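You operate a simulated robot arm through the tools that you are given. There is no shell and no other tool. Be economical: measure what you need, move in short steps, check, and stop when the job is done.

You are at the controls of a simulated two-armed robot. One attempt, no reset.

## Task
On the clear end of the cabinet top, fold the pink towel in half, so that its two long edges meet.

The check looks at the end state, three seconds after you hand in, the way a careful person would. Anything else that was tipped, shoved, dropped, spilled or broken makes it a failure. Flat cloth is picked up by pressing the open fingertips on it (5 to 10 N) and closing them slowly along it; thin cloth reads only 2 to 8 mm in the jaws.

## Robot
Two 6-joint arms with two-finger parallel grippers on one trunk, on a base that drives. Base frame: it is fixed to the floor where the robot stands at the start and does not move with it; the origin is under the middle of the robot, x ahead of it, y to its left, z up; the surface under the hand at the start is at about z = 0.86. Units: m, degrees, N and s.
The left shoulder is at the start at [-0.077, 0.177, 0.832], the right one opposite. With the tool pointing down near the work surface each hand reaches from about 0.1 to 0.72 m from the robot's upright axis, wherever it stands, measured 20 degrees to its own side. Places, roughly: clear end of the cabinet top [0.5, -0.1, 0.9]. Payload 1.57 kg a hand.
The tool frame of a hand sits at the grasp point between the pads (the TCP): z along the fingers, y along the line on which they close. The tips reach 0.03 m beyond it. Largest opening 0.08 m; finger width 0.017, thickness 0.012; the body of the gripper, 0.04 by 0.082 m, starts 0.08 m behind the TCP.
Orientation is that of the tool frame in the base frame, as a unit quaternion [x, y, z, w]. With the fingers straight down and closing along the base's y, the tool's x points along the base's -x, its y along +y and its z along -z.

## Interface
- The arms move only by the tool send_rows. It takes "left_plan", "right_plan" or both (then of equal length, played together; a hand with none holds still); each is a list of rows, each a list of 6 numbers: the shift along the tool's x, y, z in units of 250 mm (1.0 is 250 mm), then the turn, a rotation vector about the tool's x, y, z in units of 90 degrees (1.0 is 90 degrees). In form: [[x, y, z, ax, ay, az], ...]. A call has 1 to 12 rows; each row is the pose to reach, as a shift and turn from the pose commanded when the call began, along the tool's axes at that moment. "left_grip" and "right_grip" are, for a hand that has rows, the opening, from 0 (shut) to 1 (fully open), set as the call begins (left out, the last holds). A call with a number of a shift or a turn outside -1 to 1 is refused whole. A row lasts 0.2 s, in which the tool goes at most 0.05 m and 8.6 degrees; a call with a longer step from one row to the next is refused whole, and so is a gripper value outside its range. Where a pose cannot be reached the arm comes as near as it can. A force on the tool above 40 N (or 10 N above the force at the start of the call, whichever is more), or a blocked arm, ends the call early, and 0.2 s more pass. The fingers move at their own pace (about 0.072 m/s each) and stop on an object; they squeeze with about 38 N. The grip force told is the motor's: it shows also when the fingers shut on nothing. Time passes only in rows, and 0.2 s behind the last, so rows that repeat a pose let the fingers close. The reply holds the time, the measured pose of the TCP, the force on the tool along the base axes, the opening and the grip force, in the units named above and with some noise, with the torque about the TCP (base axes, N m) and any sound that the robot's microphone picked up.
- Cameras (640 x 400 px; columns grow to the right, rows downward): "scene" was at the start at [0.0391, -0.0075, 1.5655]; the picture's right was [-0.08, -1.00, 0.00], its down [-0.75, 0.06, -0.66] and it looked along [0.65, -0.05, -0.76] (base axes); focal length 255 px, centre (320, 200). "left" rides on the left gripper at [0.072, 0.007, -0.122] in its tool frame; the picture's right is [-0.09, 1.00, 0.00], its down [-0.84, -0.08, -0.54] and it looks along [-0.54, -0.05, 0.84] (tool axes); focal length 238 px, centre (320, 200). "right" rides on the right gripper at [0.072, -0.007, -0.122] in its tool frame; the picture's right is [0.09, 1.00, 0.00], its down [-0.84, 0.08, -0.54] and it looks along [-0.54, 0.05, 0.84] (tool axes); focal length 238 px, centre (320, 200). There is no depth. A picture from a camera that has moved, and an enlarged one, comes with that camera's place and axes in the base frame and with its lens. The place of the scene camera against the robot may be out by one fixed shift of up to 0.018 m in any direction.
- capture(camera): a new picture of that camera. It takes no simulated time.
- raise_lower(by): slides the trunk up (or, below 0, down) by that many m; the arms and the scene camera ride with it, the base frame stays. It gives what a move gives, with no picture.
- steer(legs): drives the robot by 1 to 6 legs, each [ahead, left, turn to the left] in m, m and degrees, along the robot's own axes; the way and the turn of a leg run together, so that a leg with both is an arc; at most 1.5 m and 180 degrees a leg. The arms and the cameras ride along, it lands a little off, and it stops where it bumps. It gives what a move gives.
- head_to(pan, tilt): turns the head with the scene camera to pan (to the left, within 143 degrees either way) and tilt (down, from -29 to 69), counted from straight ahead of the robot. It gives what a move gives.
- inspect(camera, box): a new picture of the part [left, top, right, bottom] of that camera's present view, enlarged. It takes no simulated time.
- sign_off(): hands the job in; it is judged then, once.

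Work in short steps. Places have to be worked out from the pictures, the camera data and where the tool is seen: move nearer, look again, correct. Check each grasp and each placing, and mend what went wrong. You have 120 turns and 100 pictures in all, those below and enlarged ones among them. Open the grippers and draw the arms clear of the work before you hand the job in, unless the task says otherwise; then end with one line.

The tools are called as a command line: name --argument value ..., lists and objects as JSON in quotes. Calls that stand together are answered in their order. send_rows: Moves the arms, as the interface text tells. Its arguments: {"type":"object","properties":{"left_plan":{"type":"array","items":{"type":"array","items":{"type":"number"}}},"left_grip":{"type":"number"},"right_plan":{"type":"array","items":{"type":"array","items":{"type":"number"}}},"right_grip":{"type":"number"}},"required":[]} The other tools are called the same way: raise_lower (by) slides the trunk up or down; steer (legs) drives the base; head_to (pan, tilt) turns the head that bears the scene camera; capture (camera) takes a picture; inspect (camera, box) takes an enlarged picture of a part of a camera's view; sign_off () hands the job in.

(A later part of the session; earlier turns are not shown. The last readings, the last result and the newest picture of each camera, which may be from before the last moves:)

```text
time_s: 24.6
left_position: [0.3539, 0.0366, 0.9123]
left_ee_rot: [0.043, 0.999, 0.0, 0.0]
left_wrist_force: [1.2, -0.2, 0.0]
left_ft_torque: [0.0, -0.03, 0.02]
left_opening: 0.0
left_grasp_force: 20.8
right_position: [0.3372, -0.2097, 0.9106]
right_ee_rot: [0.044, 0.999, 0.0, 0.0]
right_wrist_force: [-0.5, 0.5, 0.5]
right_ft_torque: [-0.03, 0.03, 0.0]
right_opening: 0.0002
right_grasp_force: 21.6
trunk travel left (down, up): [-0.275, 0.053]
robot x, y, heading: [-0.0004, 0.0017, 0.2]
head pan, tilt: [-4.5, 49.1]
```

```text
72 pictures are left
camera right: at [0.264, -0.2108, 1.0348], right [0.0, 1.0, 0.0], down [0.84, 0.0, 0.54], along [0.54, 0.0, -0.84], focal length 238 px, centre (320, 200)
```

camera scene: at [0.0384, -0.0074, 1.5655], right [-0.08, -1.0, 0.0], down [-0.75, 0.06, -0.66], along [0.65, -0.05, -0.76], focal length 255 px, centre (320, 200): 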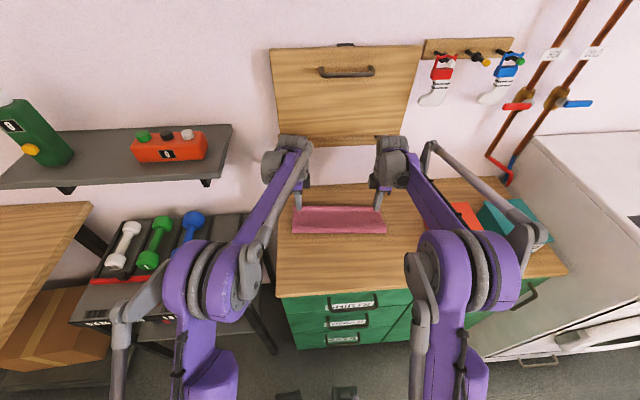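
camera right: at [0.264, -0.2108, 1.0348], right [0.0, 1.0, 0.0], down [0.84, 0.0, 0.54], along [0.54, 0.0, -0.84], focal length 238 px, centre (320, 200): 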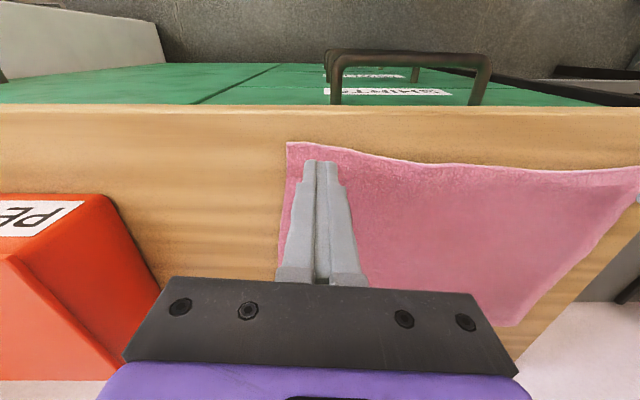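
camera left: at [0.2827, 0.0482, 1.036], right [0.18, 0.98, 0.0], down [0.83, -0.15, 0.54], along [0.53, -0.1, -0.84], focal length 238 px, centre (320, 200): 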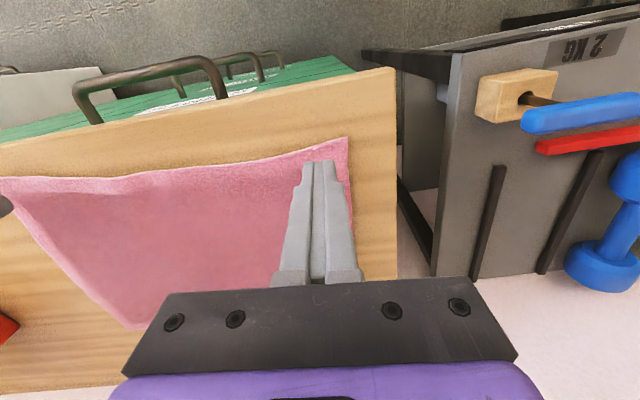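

Nothing was caught; the jaws read 0 and the cloth slipped out. I retry with a wider 32 mm opening, a few mm further in, and the same press.

send_rows --left_plan '[[-0.012, -0.016, 0, 0, 0, 0], [-0.012, -0.016, 0, 0, 0, 0], [-0.012, -0.016, 0.05, 0, 0, 0], [-0.012, -0.016, 0.07, 0, 0, 0], [-0.012, -0.016, 0.083, 0, 0, 0], [-0.012, -0.016, 0.083, 0, 0, 0]]' --right_plan '[[-0.012, 0.016, 0, 0, 0, 0], [-0.012, 0.016, 0, 0, 0, 0], [-0.012, 0.016, 0.05, 0, 0, 0], [-0.012, 0.016, 0.07, 0, 0, 0], [-0.012, 0.016, 0.08, 0, 0, 0], [-0.012, 0.016, 0.08, 0, 0, 0]]' --left_grip 0.4 --right_grip 0.4

send_rows --left_plan '[[0, 0, 0, 0, 0, 0], [0, 0, 0, 0, 0, 0]]' --right_plan '[[0, 0, 0, 0, 0, 0], [0, 0, 0, 0, 0, 0]]' --left_grip 0.3 --right_grip 0.3

send_rows --left_plan '[[0, 0, 0, 0, 0, 0], [0, 0, 0, 0, 0, 0]]' --right_plan '[[0, 0, 0, 0, 0, 0], [0, 0, 0, 0, 0, 0]]' --left_grip 0.2 --right_grip 0.2

capture --camera "left"

capture --camera "right"

```text
time_s: 26.0
left_position: [0.3563, 0.0321, 0.8923]
left_ee_rot: [0.043, 0.999, 0.0, 0.001]
left_wrist_force: [1.8, 2.2, 10.9]
left_ft_torque: [0.04, -0.05, 0.0]
left_opening: 0.0316
left_grasp_force: 0.0
right_position: [0.3397, -0.2068, 0.8941]
right_ee_rot: [0.043, 0.999, 0.0, 0.002]
right_wrist_force: [2.7, -0.2, 8.6]
right_ft_torque: [0.02, -0.09, -0.01]
right_opening: 0.0321
right_grasp_force: 0.1
trunk travel left (down, up): [-0.275, 0.053]
robot x, y, heading: [-0.0028, -0.0012, -0.3]
head pan, tilt: [-4.5, 49.1]
```

```text
time_s: 26.6
left_position: [0.3555, 0.0319, 0.8932]
left_ee_rot: [0.043, 0.999, -0.001, 0.001]
left_wrist_force: [0.7, -3.6, 10.8]
left_ft_torque: [-0.1, 0.01, -0.01]
left_opening: 0.0243
left_grasp_force: 0.3
right_position: [0.3387, -0.2064, 0.8929]
right_ee_rot: [0.043, 0.999, 0.0, 0.001]
right_wrist_force: [0.8, 2.8, 11.1]
right_ft_torque: [0.11, -0.07, -0.03]
right_opening: 0.0246
right_grasp_force: 0.3
trunk travel left (down, up): [-0.275, 0.053]
robot x, y, heading: [-0.002, 0.0012, -0.4]
head pan, tilt: [-4.5, 49.1]
```

```text
time_s: 27.2
left_position: [0.3547, 0.0316, 0.893]
left_ee_rot: [0.044, 0.999, 0.0, 0.0]
left_wrist_force: [-0.4, -3.3, 12.1]
left_ft_torque: [-0.1, 0.0, -0.01]
left_opening: 0.0164
left_grasp_force: 0.6
right_position: [0.3382, -0.2069, 0.8922]
right_ee_rot: [0.043, 0.999, 0.0, 0.001]
right_wrist_force: [-0.3, 2.6, 9.9]
right_ft_torque: [0.06, 0.03, -0.01]
right_opening: 0.0162
right_grasp_force: 0.1
trunk travel left (down, up): [-0.275, 0.053]
robot x, y, heading: [0.0003, 0.0007, 0.2]
head pan, tilt: [-4.5, 49.1]
```

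```text
71 pictures are left
camera left: at [0.284, 0.0437, 1.0162], right [0.18, 0.98, 0.0], down [0.83, -0.15, 0.54], along [0.53, -0.1, -0.84], focal length 238 px, centre (320, 200)
```

left: 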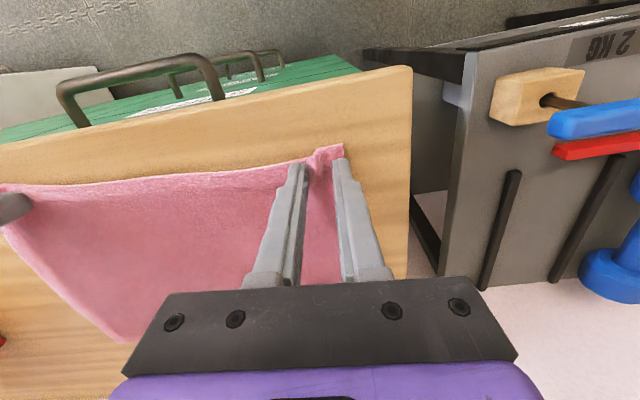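

```text
70 pictures are left
camera right: at [0.2657, -0.2079, 1.0155], right [0.0, 1.0, 0.0], down [0.84, 0.0, 0.54], along [0.54, 0.0, -0.84], focal length 238 px, centre (320, 200)
```

right: 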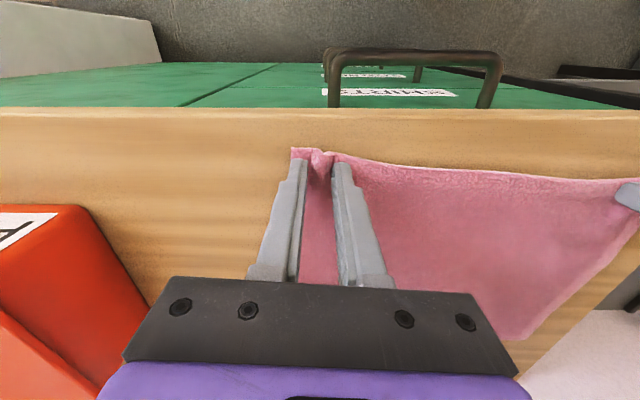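

A ridge is rising at the edge in both hands. I keep closing.

send_rows --left_plan '[[0, 0, 0, 0, 0, 0], [0, 0, 0, 0, 0, 0]]' --right_plan '[[0, 0, 0, 0, 0, 0], [0, 0, 0, 0, 0, 0]]' --left_grip 0.1 --right_grip 0.1

send_rows --left_plan '[[0, 0, 0, 0, 0, 0], [0, 0, 0, 0, 0, 0], [0, 0, 0, 0, 0, 0]]' --right_plan '[[0, 0, 0, 0, 0, 0], [0, 0, 0, 0, 0, 0], [0, 0, 0, 0, 0, 0]]' --left_grip 0 --right_grip 0

capture --camera "left"

capture --camera "right"

```text
time_s: 27.8
left_position: [0.3549, 0.032, 0.8933]
left_ee_rot: [0.043, 0.999, 0.001, 0.001]
left_wrist_force: [-1.2, -6.6, 11.9]
left_ft_torque: [-0.19, 0.0, -0.03]
left_opening: 0.0108
left_grasp_force: 5.0
right_position: [0.3389, -0.2066, 0.8927]
right_ee_rot: [0.044, 0.999, 0.0, 0.001]
right_wrist_force: [0.9, 6.8, 10.9]
right_ft_torque: [0.24, -0.01, 0.02]
right_opening: 0.0073
right_grasp_force: 6.4
trunk travel left (down, up): [-0.275, 0.053]
robot x, y, heading: [-0.0023, 0.0018, -0.1]
head pan, tilt: [-4.5, 49.1]
```

```text
time_s: 28.6
left_position: [0.3541, 0.0317, 0.8933]
left_ee_rot: [0.044, 0.999, -0.001, 0.0]
left_wrist_force: [-1.6, -12.2, 14.8]
left_ft_torque: [-0.39, 0.07, 0.01]
left_opening: 0.0053
left_grasp_force: 25.6
right_position: [0.3381, -0.207, 0.8935]
right_ee_rot: [0.044, 0.999, 0.0, 0.001]
right_wrist_force: [0.9, 14.1, 10.4]
right_ft_torque: [0.36, -0.04, 0.08]
right_opening: 0.0037
right_grasp_force: 24.7
trunk travel left (down, up): [-0.275, 0.053]
robot x, y, heading: [0.0011, -0.0009, -0.1]
head pan, tilt: [-4.5, 49.1]
```

```text
69 pictures are left
camera left: at [0.2839, 0.0436, 1.0163], right [0.18, 0.98, 0.0], down [0.83, -0.15, 0.54], along [0.53, -0.1, -0.84], focal length 238 px, centre (320, 200)
```

left: 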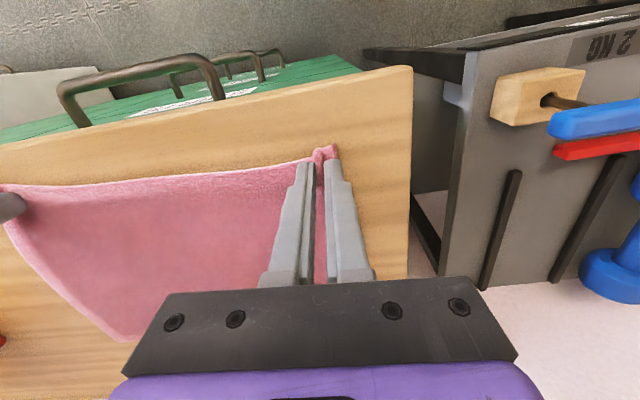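

```text
68 pictures are left
camera right: at [0.2658, -0.2075, 1.0155], right [-0.01, 1.0, 0.0], down [0.84, 0.0, 0.54], along [0.54, 0.0, -0.84], focal length 238 px, centre (320, 200)
```

right: 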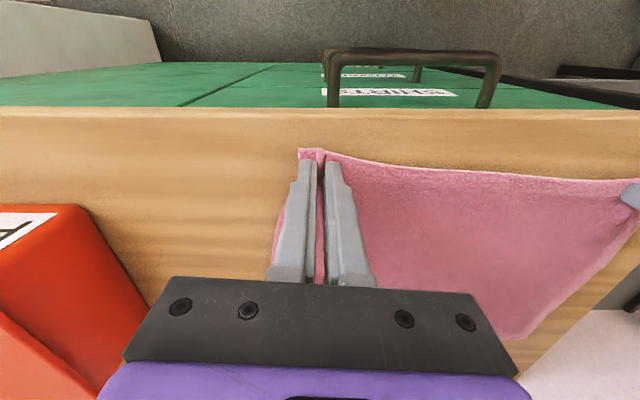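

Both hands hold the edge (5 and 4 mm), with some sideways pull. I ease the hands 6 mm toward each other and carry the edge over on a slightly slack arc, stopping 2 cm above the far edge.

send_rows --left_plan '[[-0.01, -0.012, -0.03, 0, 0, 0], [-0.04, -0.024, -0.1, 0, 0, 0], [-0.1, -0.024, -0.2, 0, 0, 0], [-0.18, -0.024, -0.288, 0, 0, 0], [-0.28, -0.024, -0.348, 0, 0, 0], [-0.41, -0.024, -0.376, 0, 0, 0], [-0.52, -0.024, -0.36, 0, 0, 0], [-0.64, -0.024, -0.3, 0, 0, 0], [-0.74, -0.024, -0.2, 0, 0, 0], [-0.8, -0.024, -0.12, 0, 0, 0], [-0.82, -0.024, -0.088, 0, 0, 0], [-0.82, -0.024, -0.088, 0, 0, 0]]' --right_plan '[[-0.01, 0.012, -0.03, 0, 0, 0], [-0.04, 0.024, -0.1, 0, 0, 0], [-0.1, 0.024, -0.2, 0, 0, 0], [-0.18, 0.024, -0.288, 0, 0, 0], [-0.28, 0.024, -0.348, 0, 0, 0], [-0.41, 0.024, -0.376, 0, 0, 0], [-0.52, 0.024, -0.36, 0, 0, 0], [-0.64, 0.024, -0.3, 0, 0, 0], [-0.74, 0.024, -0.2, 0, 0, 0], [-0.8, 0.024, -0.12, 0, 0, 0], [-0.82, 0.024, -0.088, 0, 0, 0], [-0.82, 0.024, -0.088, 0, 0, 0]]'

capture --camera "left"

capture --camera "right"

inspect --camera "scene" --box '[240, 160, 440, 310]'

```text
time_s: 31.2
left_position: [0.5603, 0.0084, 0.9135]
left_ee_rot: [0.043, 0.999, 0.0, 0.0]
left_wrist_force: [-0.4, -1.1, 0.2]
left_ft_torque: [-0.05, -0.02, 0.01]
left_opening: 0.004
left_grasp_force: 24.8
right_position: [0.5458, -0.2193, 0.9156]
right_ee_rot: [0.043, 0.999, -0.001, -0.001]
right_wrist_force: [-0.3, 1.8, -0.9]
right_ft_torque: [0.03, -0.02, 0.01]
right_opening: 0.0036
right_grasp_force: 24.6
trunk travel left (down, up): [-0.275, 0.053]
robot x, y, heading: [-0.0016, -0.0012, 0.1]
head pan, tilt: [-4.5, 49.1]
```

```text
67 pictures are left
camera left: at [0.4898, 0.0204, 1.0372], right [0.18, 0.98, 0.0], down [0.83, -0.15, 0.54], along [0.53, -0.1, -0.84], focal length 238 px, centre (320, 200)
```

left: 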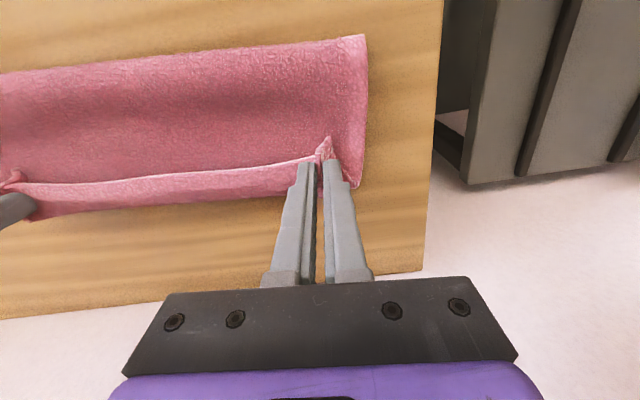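

```text
66 pictures are left
camera right: at [0.4723, -0.2201, 1.0383], right [0.0, 1.0, 0.0], down [0.84, 0.0, 0.54], along [0.54, 0.0, -0.84], focal length 238 px, centre (320, 200)
```

right: 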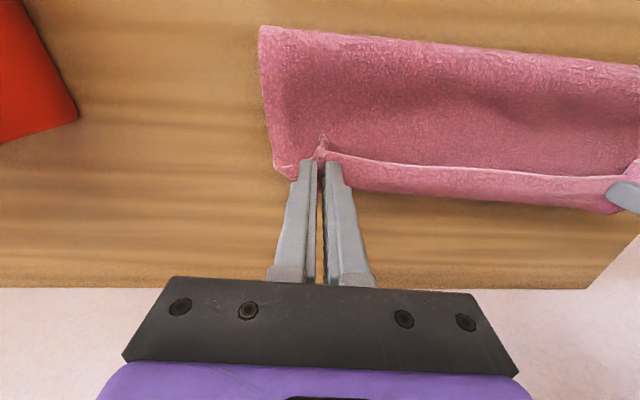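

```text
2.67 times, centred on (340, 235) of scene
camera zoom: at [0.0389, -0.0075, 1.5655], right [-0.08, -1.0, 0.0], down [-0.75, 0.06, -0.66], along [0.65, -0.05, -0.76], focal length 679 px, centre (267, 107)
```

zoom: 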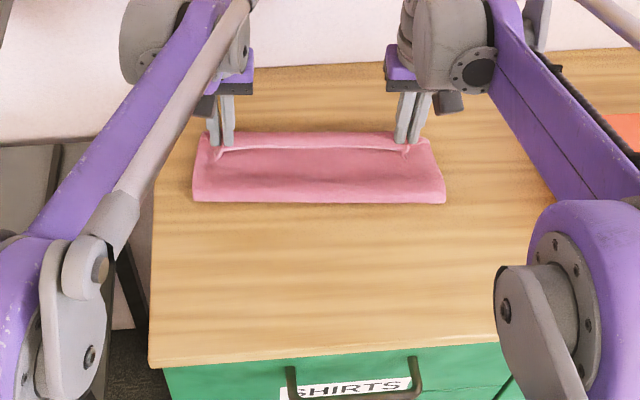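

The edge now lies naturally with nothing tucked. The lower layer's far corners are at about (0.595,0.04) and (0.565,-0.257), so the held edge is short by about 2 cm on the left and 1 cm on the right. I move forward and lower to near touch.

send_rows --left_plan '[[-0.04, 0, 0.02, 0, 0, 0], [-0.08, 0, 0.04, 0, 0, 0], [-0.08, 0, 0.058, 0, 0, 0], [-0.08, 0, 0.058, 0, 0, 0]]' --right_plan '[[-0.02, 0, 0.02, 0, 0, 0], [-0.04, 0, 0.045, 0, 0, 0], [-0.04, 0, 0.066, 0, 0, 0], [-0.04, 0, 0.066, 0, 0, 0]]'

capture --camera "left"

capture --camera "right"

inspect --camera "scene" --box '[280, 180, 400, 255]'

```text
time_s: 32.2
left_position: [0.5791, 0.0056, 0.8986]
left_ee_rot: [0.044, 0.999, 0.001, 0.001]
left_wrist_force: [0.4, -3.8, 8.0]
left_ft_torque: [-0.06, 0.07, 0.05]
left_opening: 0.0044
left_grasp_force: 24.3
right_position: [0.5526, -0.2209, 0.8996]
right_ee_rot: [0.044, 0.999, 0.0, 0.001]
right_wrist_force: [0.8, 2.0, 5.7]
right_ft_torque: [0.04, -0.01, 0.02]
right_opening: 0.0039
right_grasp_force: 24.5
trunk travel left (down, up): [-0.275, 0.053]
robot x, y, heading: [0.0006, -0.0001, -0.2]
head pan, tilt: [-4.5, 49.1]
```

```text
64 pictures are left
camera left: at [0.5089, 0.0189, 1.0225], right [0.18, 0.98, 0.0], down [0.83, -0.15, 0.54], along [0.53, -0.1, -0.84], focal length 238 px, centre (320, 200)
```

left: 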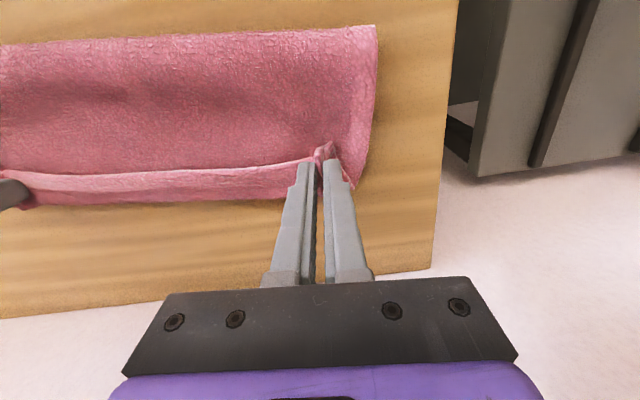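

```text
63 pictures are left
camera right: at [0.4812, -0.2209, 1.0216], right [0.0, 1.0, 0.0], down [0.84, 0.0, 0.54], along [0.54, 0.0, -0.84], focal length 238 px, centre (320, 200)
```

right: 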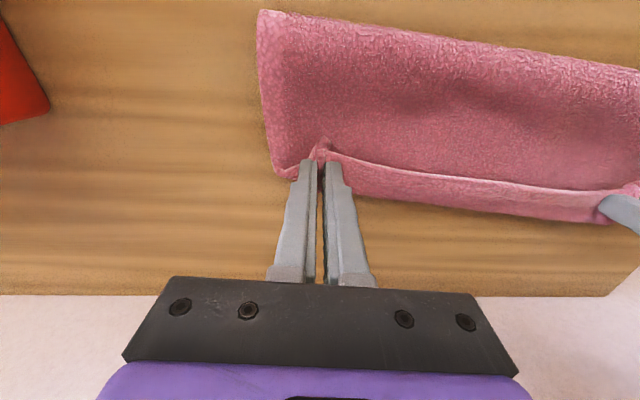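

```text
5.33 times, centred on (340, 218) of scene
camera zoom: at [0.038, -0.0077, 1.5656], right [-0.08, -1.0, 0.0], down [-0.75, 0.06, -0.66], along [0.65, -0.05, -0.75], focal length 1358 px, centre (213, 107)
```

zoom: 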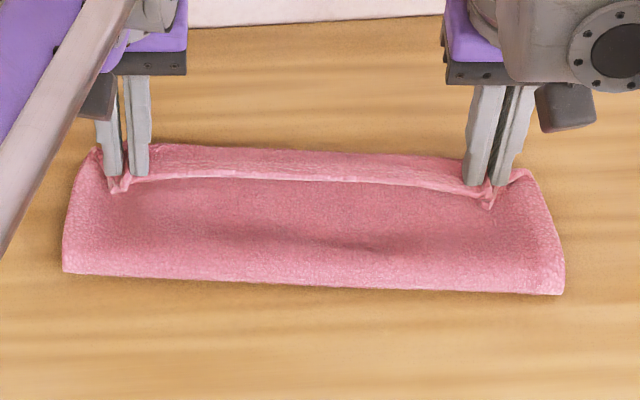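

The pinch keeps the edge pointing back, so there is a curled hem near the far side. I release, back off upward and see how it settles, then unroll the hem with a fingertip if needed.

send_rows --left_plan '[[0, 0, -0.01, 0, 0, 0], [0, 0, -0.01, 0, 0, 0], [0, 0, -0.01, 0, 0, 0], [0, 0, -0.1, 0, 0, 0], [0, 0, -0.25, 0, 0, 0], [0, 0, -0.4, 0, 0, 0], [0, 0, -0.4, 0, 0, 0]]' --right_plan '[[0, 0, -0.01, 0, 0, 0], [0, 0, -0.01, 0, 0, 0], [0, 0, -0.01, 0, 0, 0], [0, 0, -0.1, 0, 0, 0], [0, 0, -0.25, 0, 0, 0], [0, 0, -0.4, 0, 0, 0], [0, 0, -0.4, 0, 0, 0]]' --left_grip 0.3 --right_grip 0.3

capture --camera "left"

capture --camera "right"

inspect --camera "scene" --box '[280, 180, 400, 255]'

```text
time_s: 33.8
left_position: [0.5782, 0.0069, 0.9992]
left_ee_rot: [0.043, 0.999, 0.001, -0.001]
left_wrist_force: [-0.1, -1.0, 0.6]
left_ft_torque: [-0.03, 0.0, 0.01]
left_opening: 0.024
left_grasp_force: 0.1
right_position: [0.5543, -0.2199, 0.9973]
right_ee_rot: [0.043, 0.999, 0.0, 0.001]
right_wrist_force: [0.4, -0.9, -1.0]
right_ft_torque: [0.02, 0.01, 0.0]
right_opening: 0.0243
right_grasp_force: 0.1
trunk travel left (down, up): [-0.275, 0.053]
robot x, y, heading: [0.0023, -0.0014, 0.1]
head pan, tilt: [-4.5, 49.1]
```

```text
61 pictures are left
camera left: at [0.508, 0.0191, 1.1227], right [0.18, 0.98, 0.0], down [0.83, -0.15, 0.54], along [0.53, -0.1, -0.84], focal length 238 px, centre (320, 200)
```

left: 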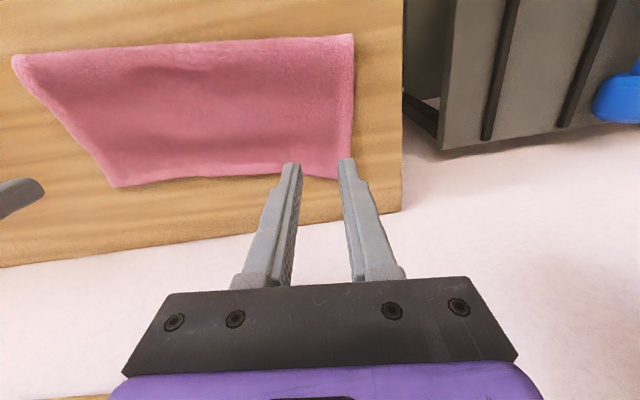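

```text
60 pictures are left
camera right: at [0.481, -0.2209, 1.1202], right [0.0, 1.0, 0.0], down [0.84, 0.0, 0.54], along [0.54, 0.0, -0.84], focal length 238 px, centre (320, 200)
```

right: 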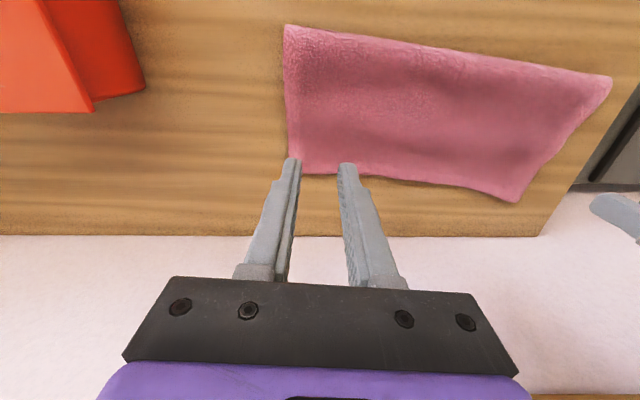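

```text
5.33 times, centred on (340, 218) of scene
camera zoom: at [0.0394, -0.0076, 1.5654], right [-0.08, -1.0, 0.0], down [-0.75, 0.06, -0.66], along [0.65, -0.05, -0.76], focal length 1358 px, centre (213, 107)
```

zoom: 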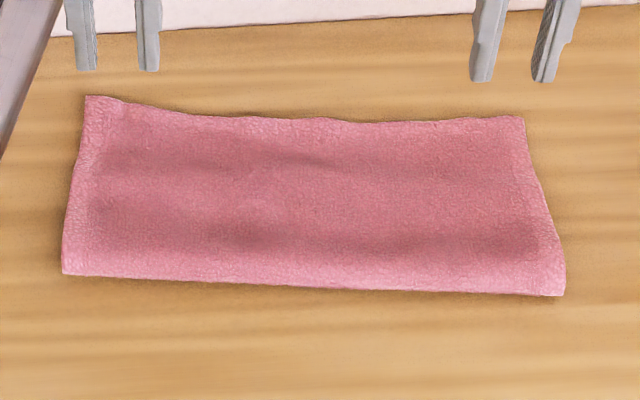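

It sprang out flat. Now I zoom to see how the upper edge sits relative to the lower edge.

inspect --camera "left" --box '[60, 120, 380, 220]'

inspect --camera "right" --box '[260, 110, 560, 220]'

```text
2.00 times, centred on (220, 170) of left
camera zoom: at [0.508, 0.0191, 1.1227], right [0.18, 0.98, 0.0], down [0.83, -0.15, 0.54], along [0.53, -0.1, -0.84], focal length 477 px, centre (520, 260)
```

zoom: 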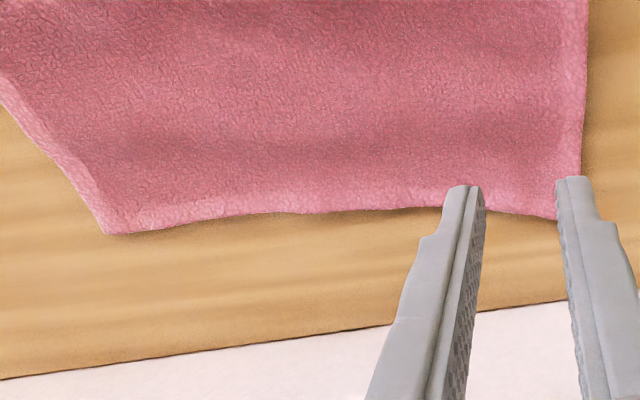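

```text
2.13 times, centred on (410, 165) of right
camera zoom: at [0.481, -0.2209, 1.1202], right [0.0, 1.0, 0.0], down [0.84, 0.0, 0.54], along [0.54, 0.0, -0.84], focal length 508 px, centre (128, 275)
```

zoom: 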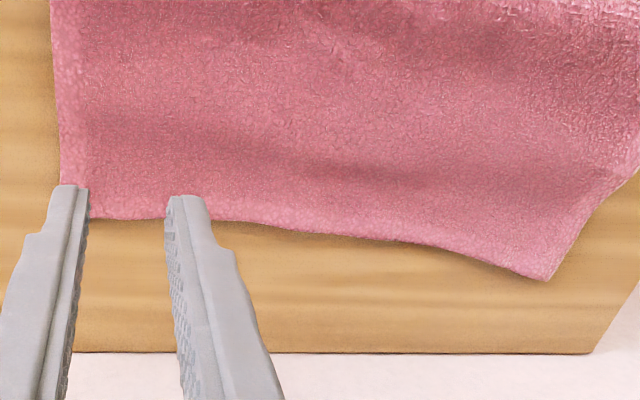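

The upper layer is about 14.4 cm wide and the lower about 8 cm, so the upper edge overshoots by about 6 cm, lying directly on the wood. That makes a clean re-grasp possible, now with the edge pointing away. I move above the upper edge's corners, (0.649,0.035) and (0.608,-0.252).

send_rows --left_plan '[[-0.08, 0.01, 0, 0, 0, 0.01], [-0.16, 0.02, 0.05, 0, 0, 0.02], [-0.228, 0.027, 0.12, 0, 0, 0.028], [-0.228, 0.027, 0.2, 0, 0, 0.028], [-0.228, 0.027, 0.232, 0, 0, 0.028], [-0.228, 0.027, 0.232, 0, 0, 0.028]]' --right_plan '[[-0.07, 0.001, 0, 0, 0, 0.01], [-0.13, 0.002, 0.05, 0, 0, 0.02], [-0.19, 0.004, 0.12, 0, 0, 0.028], [-0.19, 0.004, 0.2, 0, 0, 0.028], [-0.19, 0.004, 0.232, 0, 0, 0.028], [-0.19, 0.004, 0.232, 0, 0, 0.028]]' --left_grip 0.4 --right_grip 0.4

capture --camera "left"

capture --camera "right"

```text
time_s: 35.2
left_position: [0.6371, 0.0081, 0.9418]
left_ee_rot: [0.065, 0.998, 0.001, 0.0]
left_wrist_force: [-0.4, -0.2, 0.5]
left_ft_torque: [-0.02, -0.01, -0.04]
left_opening: 0.0321
left_grasp_force: 0.0
right_position: [0.6015, -0.2229, 0.9417]
right_ee_rot: [0.065, 0.998, 0.0, 0.0]
right_wrist_force: [0.2, -0.5, 0.5]
right_ft_torque: [-0.03, 0.0, 0.02]
right_opening: 0.0321
right_grasp_force: 0.0
trunk travel left (down, up): [-0.275, 0.053]
robot x, y, heading: [-0.0005, 0.0039, -0.1]
head pan, tilt: [-4.5, 49.1]
```

```text
56 pictures are left
camera left: at [0.5669, 0.0237, 1.0651], right [0.22, 0.98, 0.0], down [0.82, -0.19, 0.54], along [0.53, -0.12, -0.84], focal length 238 px, centre (320, 200)
```

left: 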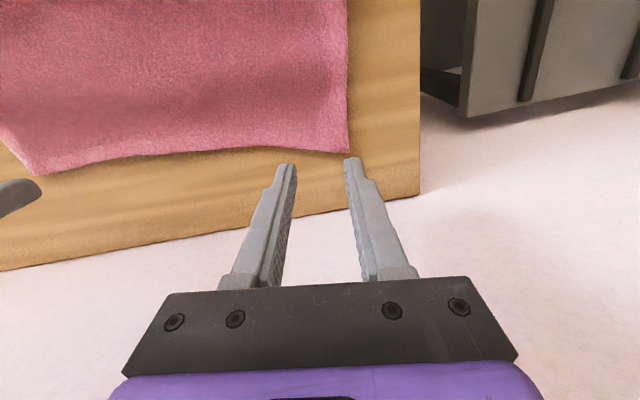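

```text
55 pictures are left
camera right: at [0.5286, -0.2201, 1.0633], right [0.04, 1.0, 0.0], down [0.84, -0.03, 0.54], along [0.54, -0.02, -0.84], focal length 238 px, centre (320, 200)
```

right: 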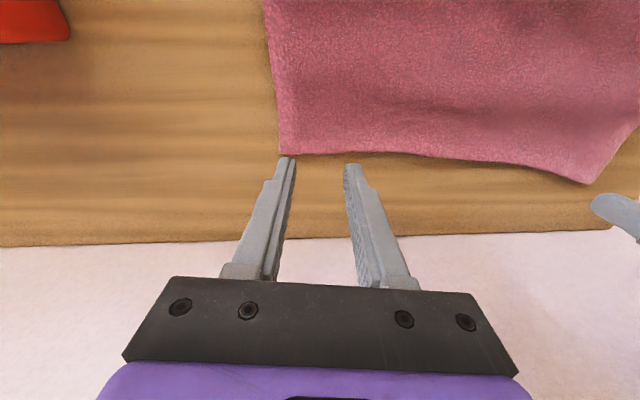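

The grasp points are near right. I nudge the hands a few mm (left inward, right outward, both slightly in from the edge) and lower to touch.

send_rows --left_plan '[[0.01, -0.02, 0.05, 0, 0, 0], [0.01, -0.02, 0.1, 0, 0, 0], [0.01, -0.02, 0.15, 0, 0, 0], [0.01, -0.02, 0.18, 0, 0, 0], [0.01, -0.02, 0.194, 0, 0, 0], [0.01, -0.02, 0.194, 0, 0, 0]]' --right_plan '[[0.012, -0.022, 0.05, 0, 0, 0], [0.012, -0.022, 0.1, 0, 0, 0], [0.012, -0.022, 0.15, 0, 0, 0], [0.012, -0.022, 0.18, 0, 0, 0], [0.012, -0.022, 0.194, 0, 0, 0], [0.012, -0.022, 0.194, 0, 0, 0]]'

```text
time_s: 36.6
left_position: [0.6338, 0.0032, 0.893]
left_ee_rot: [0.065, 0.998, 0.0, 0.001]
left_wrist_force: [1.1, -0.3, 5.7]
left_ft_torque: [-0.03, 0.01, -0.03]
left_opening: 0.0321
left_grasp_force: 0.2
right_position: [0.5986, -0.2274, 0.8928]
right_ee_rot: [0.066, 0.998, -0.001, 0.001]
right_wrist_force: [1.7, -0.1, 8.4]
right_ft_torque: [0.05, -0.05, 0.0]
right_opening: 0.0322
right_grasp_force: 0.0
trunk travel left (down, up): [-0.275, 0.053]
robot x, y, heading: [0.0021, -0.0011, 0.1]
head pan, tilt: [-4.5, 49.1]
```

Good press (5.7 and 8.4 N). I close slowly in stages.

send_rows --left_plan '[[0, 0, 0.003, 0, 0, 0], [0, 0, 0.003, 0, 0, 0]]' --right_plan '[[0, 0, 0, 0, 0, 0], [0, 0, 0, 0, 0, 0]]' --left_grip 0.3 --right_grip 0.3

send_rows --left_plan '[[0, 0, 0, 0, 0, 0], [0, 0, 0, 0, 0, 0]]' --right_plan '[[0, 0, 0, 0, 0, 0], [0, 0, 0, 0, 0, 0]]' --left_grip 0.2 --right_grip 0.2

send_rows --left_plan '[[0, 0, 0, 0, 0, 0], [0, 0, 0, 0, 0, 0]]' --right_plan '[[0, 0, 0, 0, 0, 0], [0, 0, 0, 0, 0, 0]]' --left_grip 0.1 --right_grip 0.1

send_rows --left_plan '[[0, 0, 0, 0, 0, 0], [0, 0, 0, 0, 0, 0], [0, 0, 0, 0, 0, 0]]' --right_plan '[[0, 0, 0, 0, 0, 0], [0, 0, 0, 0, 0, 0], [0, 0, 0, 0, 0, 0]]' --left_grip 0 --right_grip 0

capture --camera "left"

capture --camera "right"

```text
time_s: 37.2
left_position: [0.6334, 0.0031, 0.8943]
left_ee_rot: [0.066, 0.998, -0.001, 0.001]
left_wrist_force: [0.2, -1.1, 6.7]
left_ft_torque: [-0.01, 0.0, 0.01]
left_opening: 0.0237
left_grasp_force: 0.3
right_position: [0.5982, -0.2285, 0.8929]
right_ee_rot: [0.065, 0.998, 0.0, 0.001]
right_wrist_force: [0.9, 1.7, 9.7]
right_ft_torque: [0.07, -0.03, -0.01]
right_opening: 0.0236
right_grasp_force: 0.1
trunk travel left (down, up): [-0.275, 0.053]
robot x, y, heading: [-0.0009, -0.0012, -0.3]
head pan, tilt: [-4.5, 49.1]
```

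```text
time_s: 37.8
left_position: [0.6338, 0.0025, 0.8941]
left_ee_rot: [0.065, 0.998, 0.0, 0.001]
left_wrist_force: [-0.6, -1.6, 7.6]
left_ft_torque: [-0.07, 0.05, -0.03]
left_opening: 0.0163
left_grasp_force: 0.4
right_position: [0.598, -0.2284, 0.8921]
right_ee_rot: [0.066, 0.998, 0.0, 0.001]
right_wrist_force: [0.8, 1.9, 9.3]
right_ft_torque: [0.06, 0.0, 0.02]
right_opening: 0.0162
right_grasp_force: 0.1
trunk travel left (down, up): [-0.275, 0.053]
robot x, y, heading: [0.0004, 0.0005, 0.2]
head pan, tilt: [-4.5, 49.1]
```

```text
time_s: 38.4
left_position: [0.6335, 0.0031, 0.8931]
left_ee_rot: [0.065, 0.998, 0.001, 0.002]
left_wrist_force: [-0.8, -2.5, 7.1]
left_ft_torque: [-0.06, 0.01, 0.0]
left_opening: 0.0083
left_grasp_force: 2.9
right_position: [0.5981, -0.228, 0.8923]
right_ee_rot: [0.065, 0.998, 0.001, 0.001]
right_wrist_force: [0.5, 2.7, 9.5]
right_ft_torque: [0.09, 0.02, 0.0]
right_opening: 0.0087
right_grasp_force: 3.3
trunk travel left (down, up): [-0.275, 0.053]
robot x, y, heading: [-0.0033, -0.0012, -0.0]
head pan, tilt: [-4.5, 49.1]
```

```text
time_s: 39.2
left_position: [0.6333, 0.0036, 0.8935]
left_ee_rot: [0.065, 0.998, 0.0, 0.001]
left_wrist_force: [-0.3, -6.5, 6.8]
left_ft_torque: [-0.19, 0.04, 0.02]
left_opening: 0.0035
left_grasp_force: 24.3
right_position: [0.5975, -0.2281, 0.8924]
right_ee_rot: [0.065, 0.998, 0.0, 0.001]
right_wrist_force: [1.3, 7.3, 8.5]
right_ft_torque: [0.2, 0.02, -0.06]
right_opening: 0.0042
right_grasp_force: 24.9
trunk travel left (down, up): [-0.275, 0.053]
robot x, y, heading: [-0.0018, -0.0012, -0.0]
head pan, tilt: [-4.5, 49.1]
```

```text
54 pictures are left
camera left: at [0.5626, 0.0183, 1.0166], right [0.22, 0.98, 0.0], down [0.82, -0.19, 0.54], along [0.53, -0.12, -0.84], focal length 238 px, centre (320, 200)
```

left: 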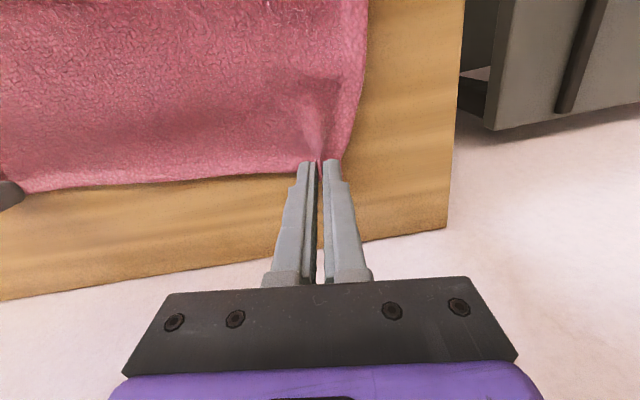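

```text
53 pictures are left
camera right: at [0.5251, -0.2251, 1.0155], right [0.04, 1.0, 0.0], down [0.84, -0.03, 0.54], along [0.54, -0.02, -0.84], focal length 238 px, centre (320, 200)
```

right: 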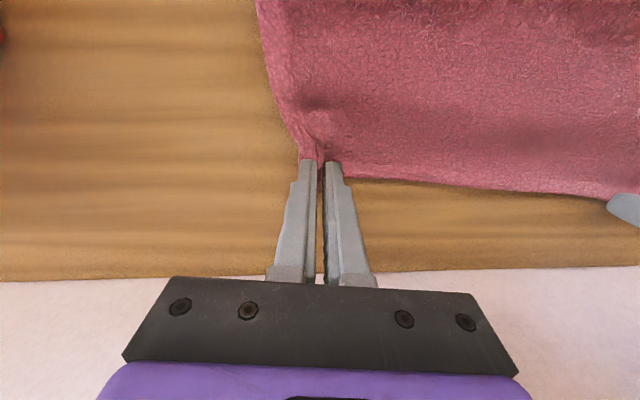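

Both grips hold (3.5 and 4.2 mm). I lift 5 cm while drawing back 7 cm, to expose the lower layer's far edge and measure it.

send_rows --left_plan '[[0.02, -0.01, -0.06, 0, 0, 0], [0.06, -0.016, -0.12, 0, 0, 0], [0.12, -0.016, -0.18, 0, 0, 0], [0.18, -0.016, -0.2, 0, 0, 0], [0.23, -0.016, -0.2, 0, 0, 0], [0.28, -0.016, -0.2, 0, 0, 0], [0.28, -0.016, -0.2, 0, 0, 0]]' --right_plan '[[0.02, 0.01, -0.06, 0, 0, 0], [0.06, 0.016, -0.12, 0, 0, 0], [0.12, 0.016, -0.18, 0, 0, 0], [0.18, 0.016, -0.2, 0, 0, 0], [0.23, 0.016, -0.2, 0, 0, 0], [0.28, 0.016, -0.2, 0, 0, 0], [0.28, 0.016, -0.2, 0, 0, 0]]'

capture --camera "left"

capture --camera "right"

inspect --camera "scene" --box '[280, 180, 400, 255]'

```text
time_s: 40.8
left_position: [0.5656, 0.0077, 0.9434]
left_ee_rot: [0.065, 0.998, -0.001, 0.0]
left_wrist_force: [-0.1, -1.9, -0.4]
left_ft_torque: [0.01, 0.0, 0.01]
left_opening: 0.0033
left_grasp_force: 24.2
right_position: [0.5294, -0.2141, 0.9425]
right_ee_rot: [0.066, 0.998, 0.0, 0.001]
right_wrist_force: [0.0, 0.7, -0.6]
right_ft_torque: [0.02, 0.0, 0.01]
right_opening: 0.0037
right_grasp_force: 24.8
trunk travel left (down, up): [-0.275, 0.053]
robot x, y, heading: [0.0031, -0.0025, 0.2]
head pan, tilt: [-4.5, 49.1]
```

```text
52 pictures are left
camera left: at [0.4948, 0.0235, 1.0661], right [0.22, 0.98, 0.0], down [0.82, -0.19, 0.54], along [0.53, -0.12, -0.84], focal length 238 px, centre (320, 200)
```

left: 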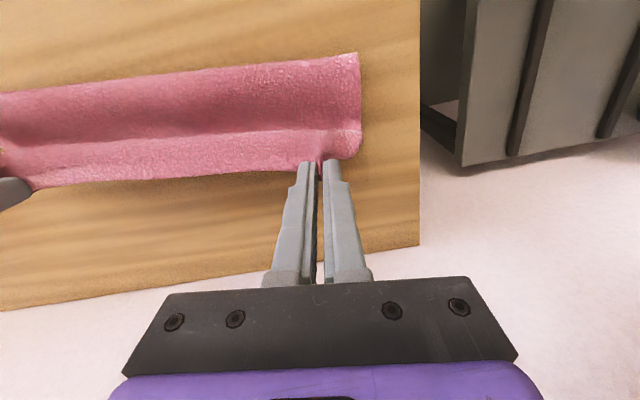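

```text
51 pictures are left
camera right: at [0.4561, -0.2122, 1.0645], right [0.04, 1.0, 0.0], down [0.84, -0.03, 0.54], along [0.54, -0.02, -0.84], focal length 238 px, centre (320, 200)
```

right: 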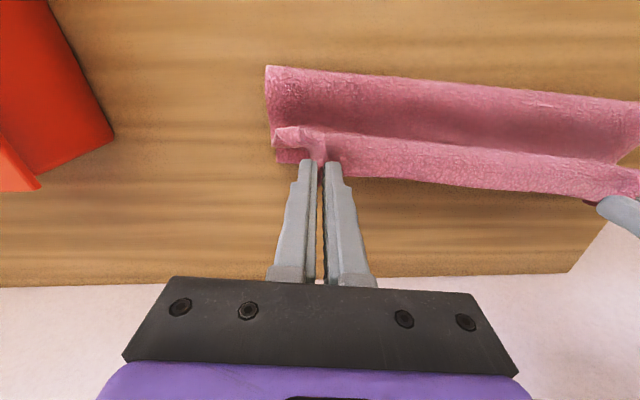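

```text
5.33 times, centred on (340, 218) of scene
camera zoom: at [0.0397, -0.0076, 1.5654], right [-0.08, -1.0, 0.0], down [-0.75, 0.06, -0.66], along [0.65, -0.05, -0.76], focal length 1358 px, centre (213, 107)
```

zoom: 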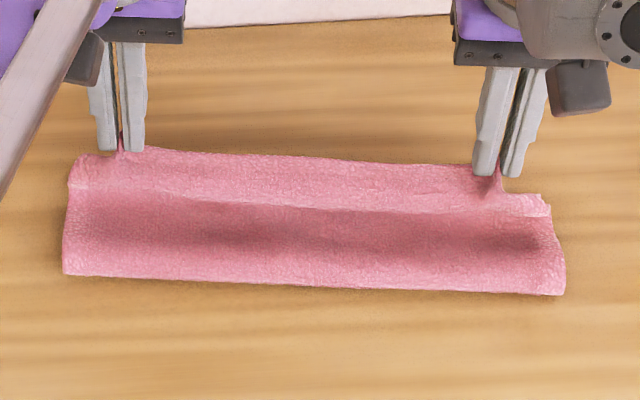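

The lower far-right corner shows at about (0.544,-0.255) and the crease is roughly 3 cm too far forward. I roll the top layer partly back open past the proper fold line (right x≈0.434, left x≈0.473) so the crease can re-form there, then look.

send_rows --left_plan '[[0.09, 0, -0.08, 0, 0, 0], [0.18, 0, -0.14, 0, 0, 0], [0.28, 0, -0.16, 0, 0, 0], [0.38, 0, -0.152, 0, 0, 0], [0.45, 0, -0.14, 0, 0, 0], [0.52, 0, -0.11, 0, 0, 0], [0.58, 0, -0.06, 0, 0, 0], [0.64, 0, 0, 0, 0, 0], [0.64, 0, 0, 0, 0, 0]]' --right_plan '[[0.09, 0, -0.08, 0, 0, 0], [0.18, 0, -0.14, 0, 0, 0], [0.28, 0, -0.16, 0, 0, 0], [0.38, 0, -0.152, 0, 0, 0], [0.45, 0, -0.14, 0, 0, 0], [0.52, 0, -0.11, 0, 0, 0], [0.58, 0, -0.06, 0, 0, 0], [0.64, 0, 0, 0, 0, 0], [0.64, 0, 0, 0, 0, 0]]'

capture --camera "left"

capture --camera "right"

inspect --camera "scene" --box '[280, 180, 400, 255]'

```text
time_s: 42.8
left_position: [0.4065, 0.0281, 0.9423]
left_ee_rot: [0.066, 0.998, 0.0, 0.0]
left_wrist_force: [0.4, -0.1, -0.3]
left_ft_torque: [-0.01, 0.03, -0.02]
left_opening: 0.0036
left_grasp_force: 24.3
right_position: [0.371, -0.1939, 0.9414]
right_ee_rot: [0.066, 0.998, -0.001, 0.0]
right_wrist_force: [0.8, 1.6, 0.0]
right_ft_torque: [0.01, 0.02, -0.02]
right_opening: 0.0038
right_grasp_force: 24.3
trunk travel left (down, up): [-0.275, 0.053]
robot x, y, heading: [-0.0008, 0.0064, 0.1]
head pan, tilt: [-4.5, 49.1]
```

```text
49 pictures are left
camera left: at [0.335, 0.0444, 1.0662], right [0.22, 0.98, 0.0], down [0.82, -0.19, 0.54], along [0.53, -0.12, -0.84], focal length 238 px, centre (320, 200)
```

left: 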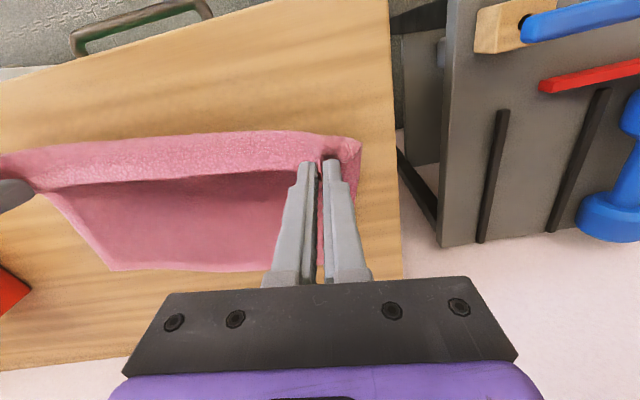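

```text
48 pictures are left
camera right: at [0.2979, -0.1914, 1.0643], right [0.04, 1.0, 0.0], down [0.84, -0.03, 0.54], along [0.54, -0.02, -0.84], focal length 238 px, centre (320, 200)
```

right: 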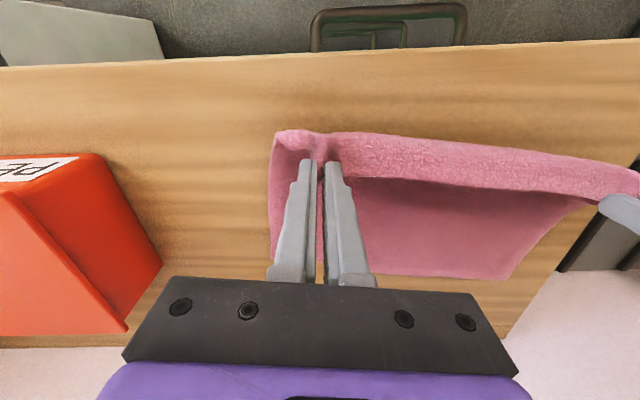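

```text
5.33 times, centred on (340, 218) of scene
camera zoom: at [0.0396, -0.0076, 1.5655], right [-0.08, -1.0, 0.0], down [-0.75, 0.06, -0.66], along [0.65, -0.05, -0.76], focal length 1358 px, centre (213, 107)
```

zoom: 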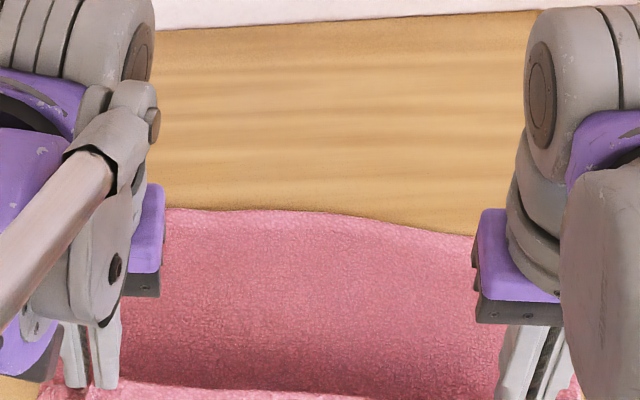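

The lower far edge runs from (0.556,0.04) to (0.512,-0.26), so the fold line is near x≈0.445 on the left and 0.40 on the right. I lay the upper edge forward to just above the lower edge.

send_rows --left_plan '[[-0.05, 0, -0.06, 0, 0, 0], [-0.1, 0, -0.1, 0, 0, 0], [-0.16, 0, -0.13, 0, 0, 0], [-0.22, 0, -0.14, 0, 0, 0], [-0.28, 0, -0.12, 0, 0, 0], [-0.34, 0, -0.08, 0, 0, 0], [-0.4, 0, -0.03, 0, 0, 0], [-0.44, 0, 0.02, 0, 0, 0], [-0.5, 0, 0.08, 0, 0, 0], [-0.543, 0, 0.12, 0, 0, 0], [-0.543, 0, 0.12, 0, 0, 0]]' --right_plan '[[-0.05, 0, -0.06, 0, 0, 0], [-0.1, 0, -0.1, 0, 0, 0], [-0.16, 0, -0.13, 0, 0, 0], [-0.22, 0, -0.14, 0, 0, 0], [-0.28, 0, -0.12, 0, 0, 0], [-0.34, 0, -0.08, 0, 0, 0], [-0.4, 0, -0.03, 0, 0, 0], [-0.44, 0, 0.02, 0, 0, 0], [-0.5, 0, 0.08, 0, 0, 0], [-0.543, 0, 0.12, 0, 0, 0], [-0.543, 0, 0.12, 0, 0, 0]]'

capture --camera "left"

capture --camera "right"

inspect --camera "scene" --box '[280, 180, 400, 255]'

```text
time_s: 45.2
left_position: [0.5398, 0.0093, 0.9119]
left_ee_rot: [0.066, 0.998, 0.0, 0.0]
left_wrist_force: [0.2, -0.9, 0.8]
left_ft_torque: [-0.01, -0.02, 0.01]
left_opening: 0.0034
left_grasp_force: 24.1
right_position: [0.5046, -0.2136, 0.9122]
right_ee_rot: [0.065, 0.998, 0.0, 0.0]
right_wrist_force: [0.3, 0.9, -0.8]
right_ft_torque: [0.02, -0.01, -0.01]
right_opening: 0.0038
right_grasp_force: 24.8
trunk travel left (down, up): [-0.275, 0.053]
robot x, y, heading: [0.002, -0.0016, 0.1]
head pan, tilt: [-4.5, 49.1]
```

```text
46 pictures are left
camera left: at [0.4701, 0.0257, 1.0351], right [0.22, 0.98, 0.0], down [0.82, -0.19, 0.54], along [0.53, -0.12, -0.84], focal length 238 px, centre (320, 200)
```

left: 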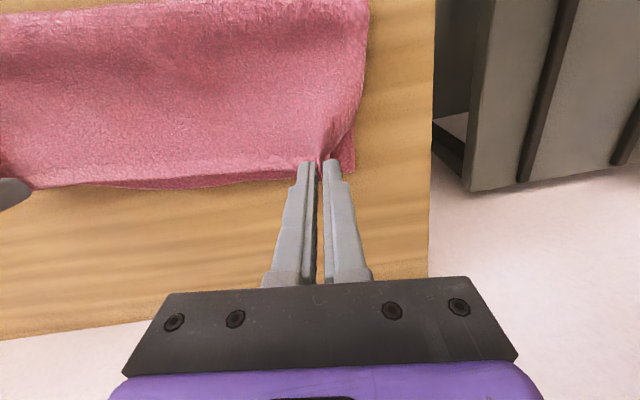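

```text
45 pictures are left
camera right: at [0.4315, -0.2101, 1.0343], right [0.04, 1.0, 0.0], down [0.84, -0.03, 0.54], along [0.54, -0.02, -0.84], focal length 238 px, centre (320, 200)
```

right: 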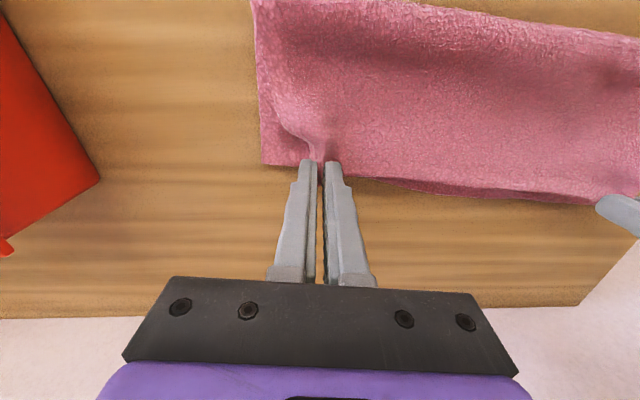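

```text
5.33 times, centred on (340, 218) of scene
camera zoom: at [0.0385, -0.0075, 1.5655], right [-0.08, -1.0, 0.0], down [-0.75, 0.06, -0.66], along [0.65, -0.05, -0.76], focal length 1358 px, centre (213, 107)
```

zoom: 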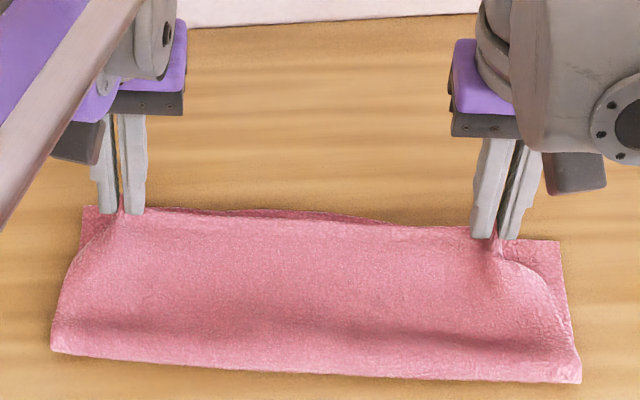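

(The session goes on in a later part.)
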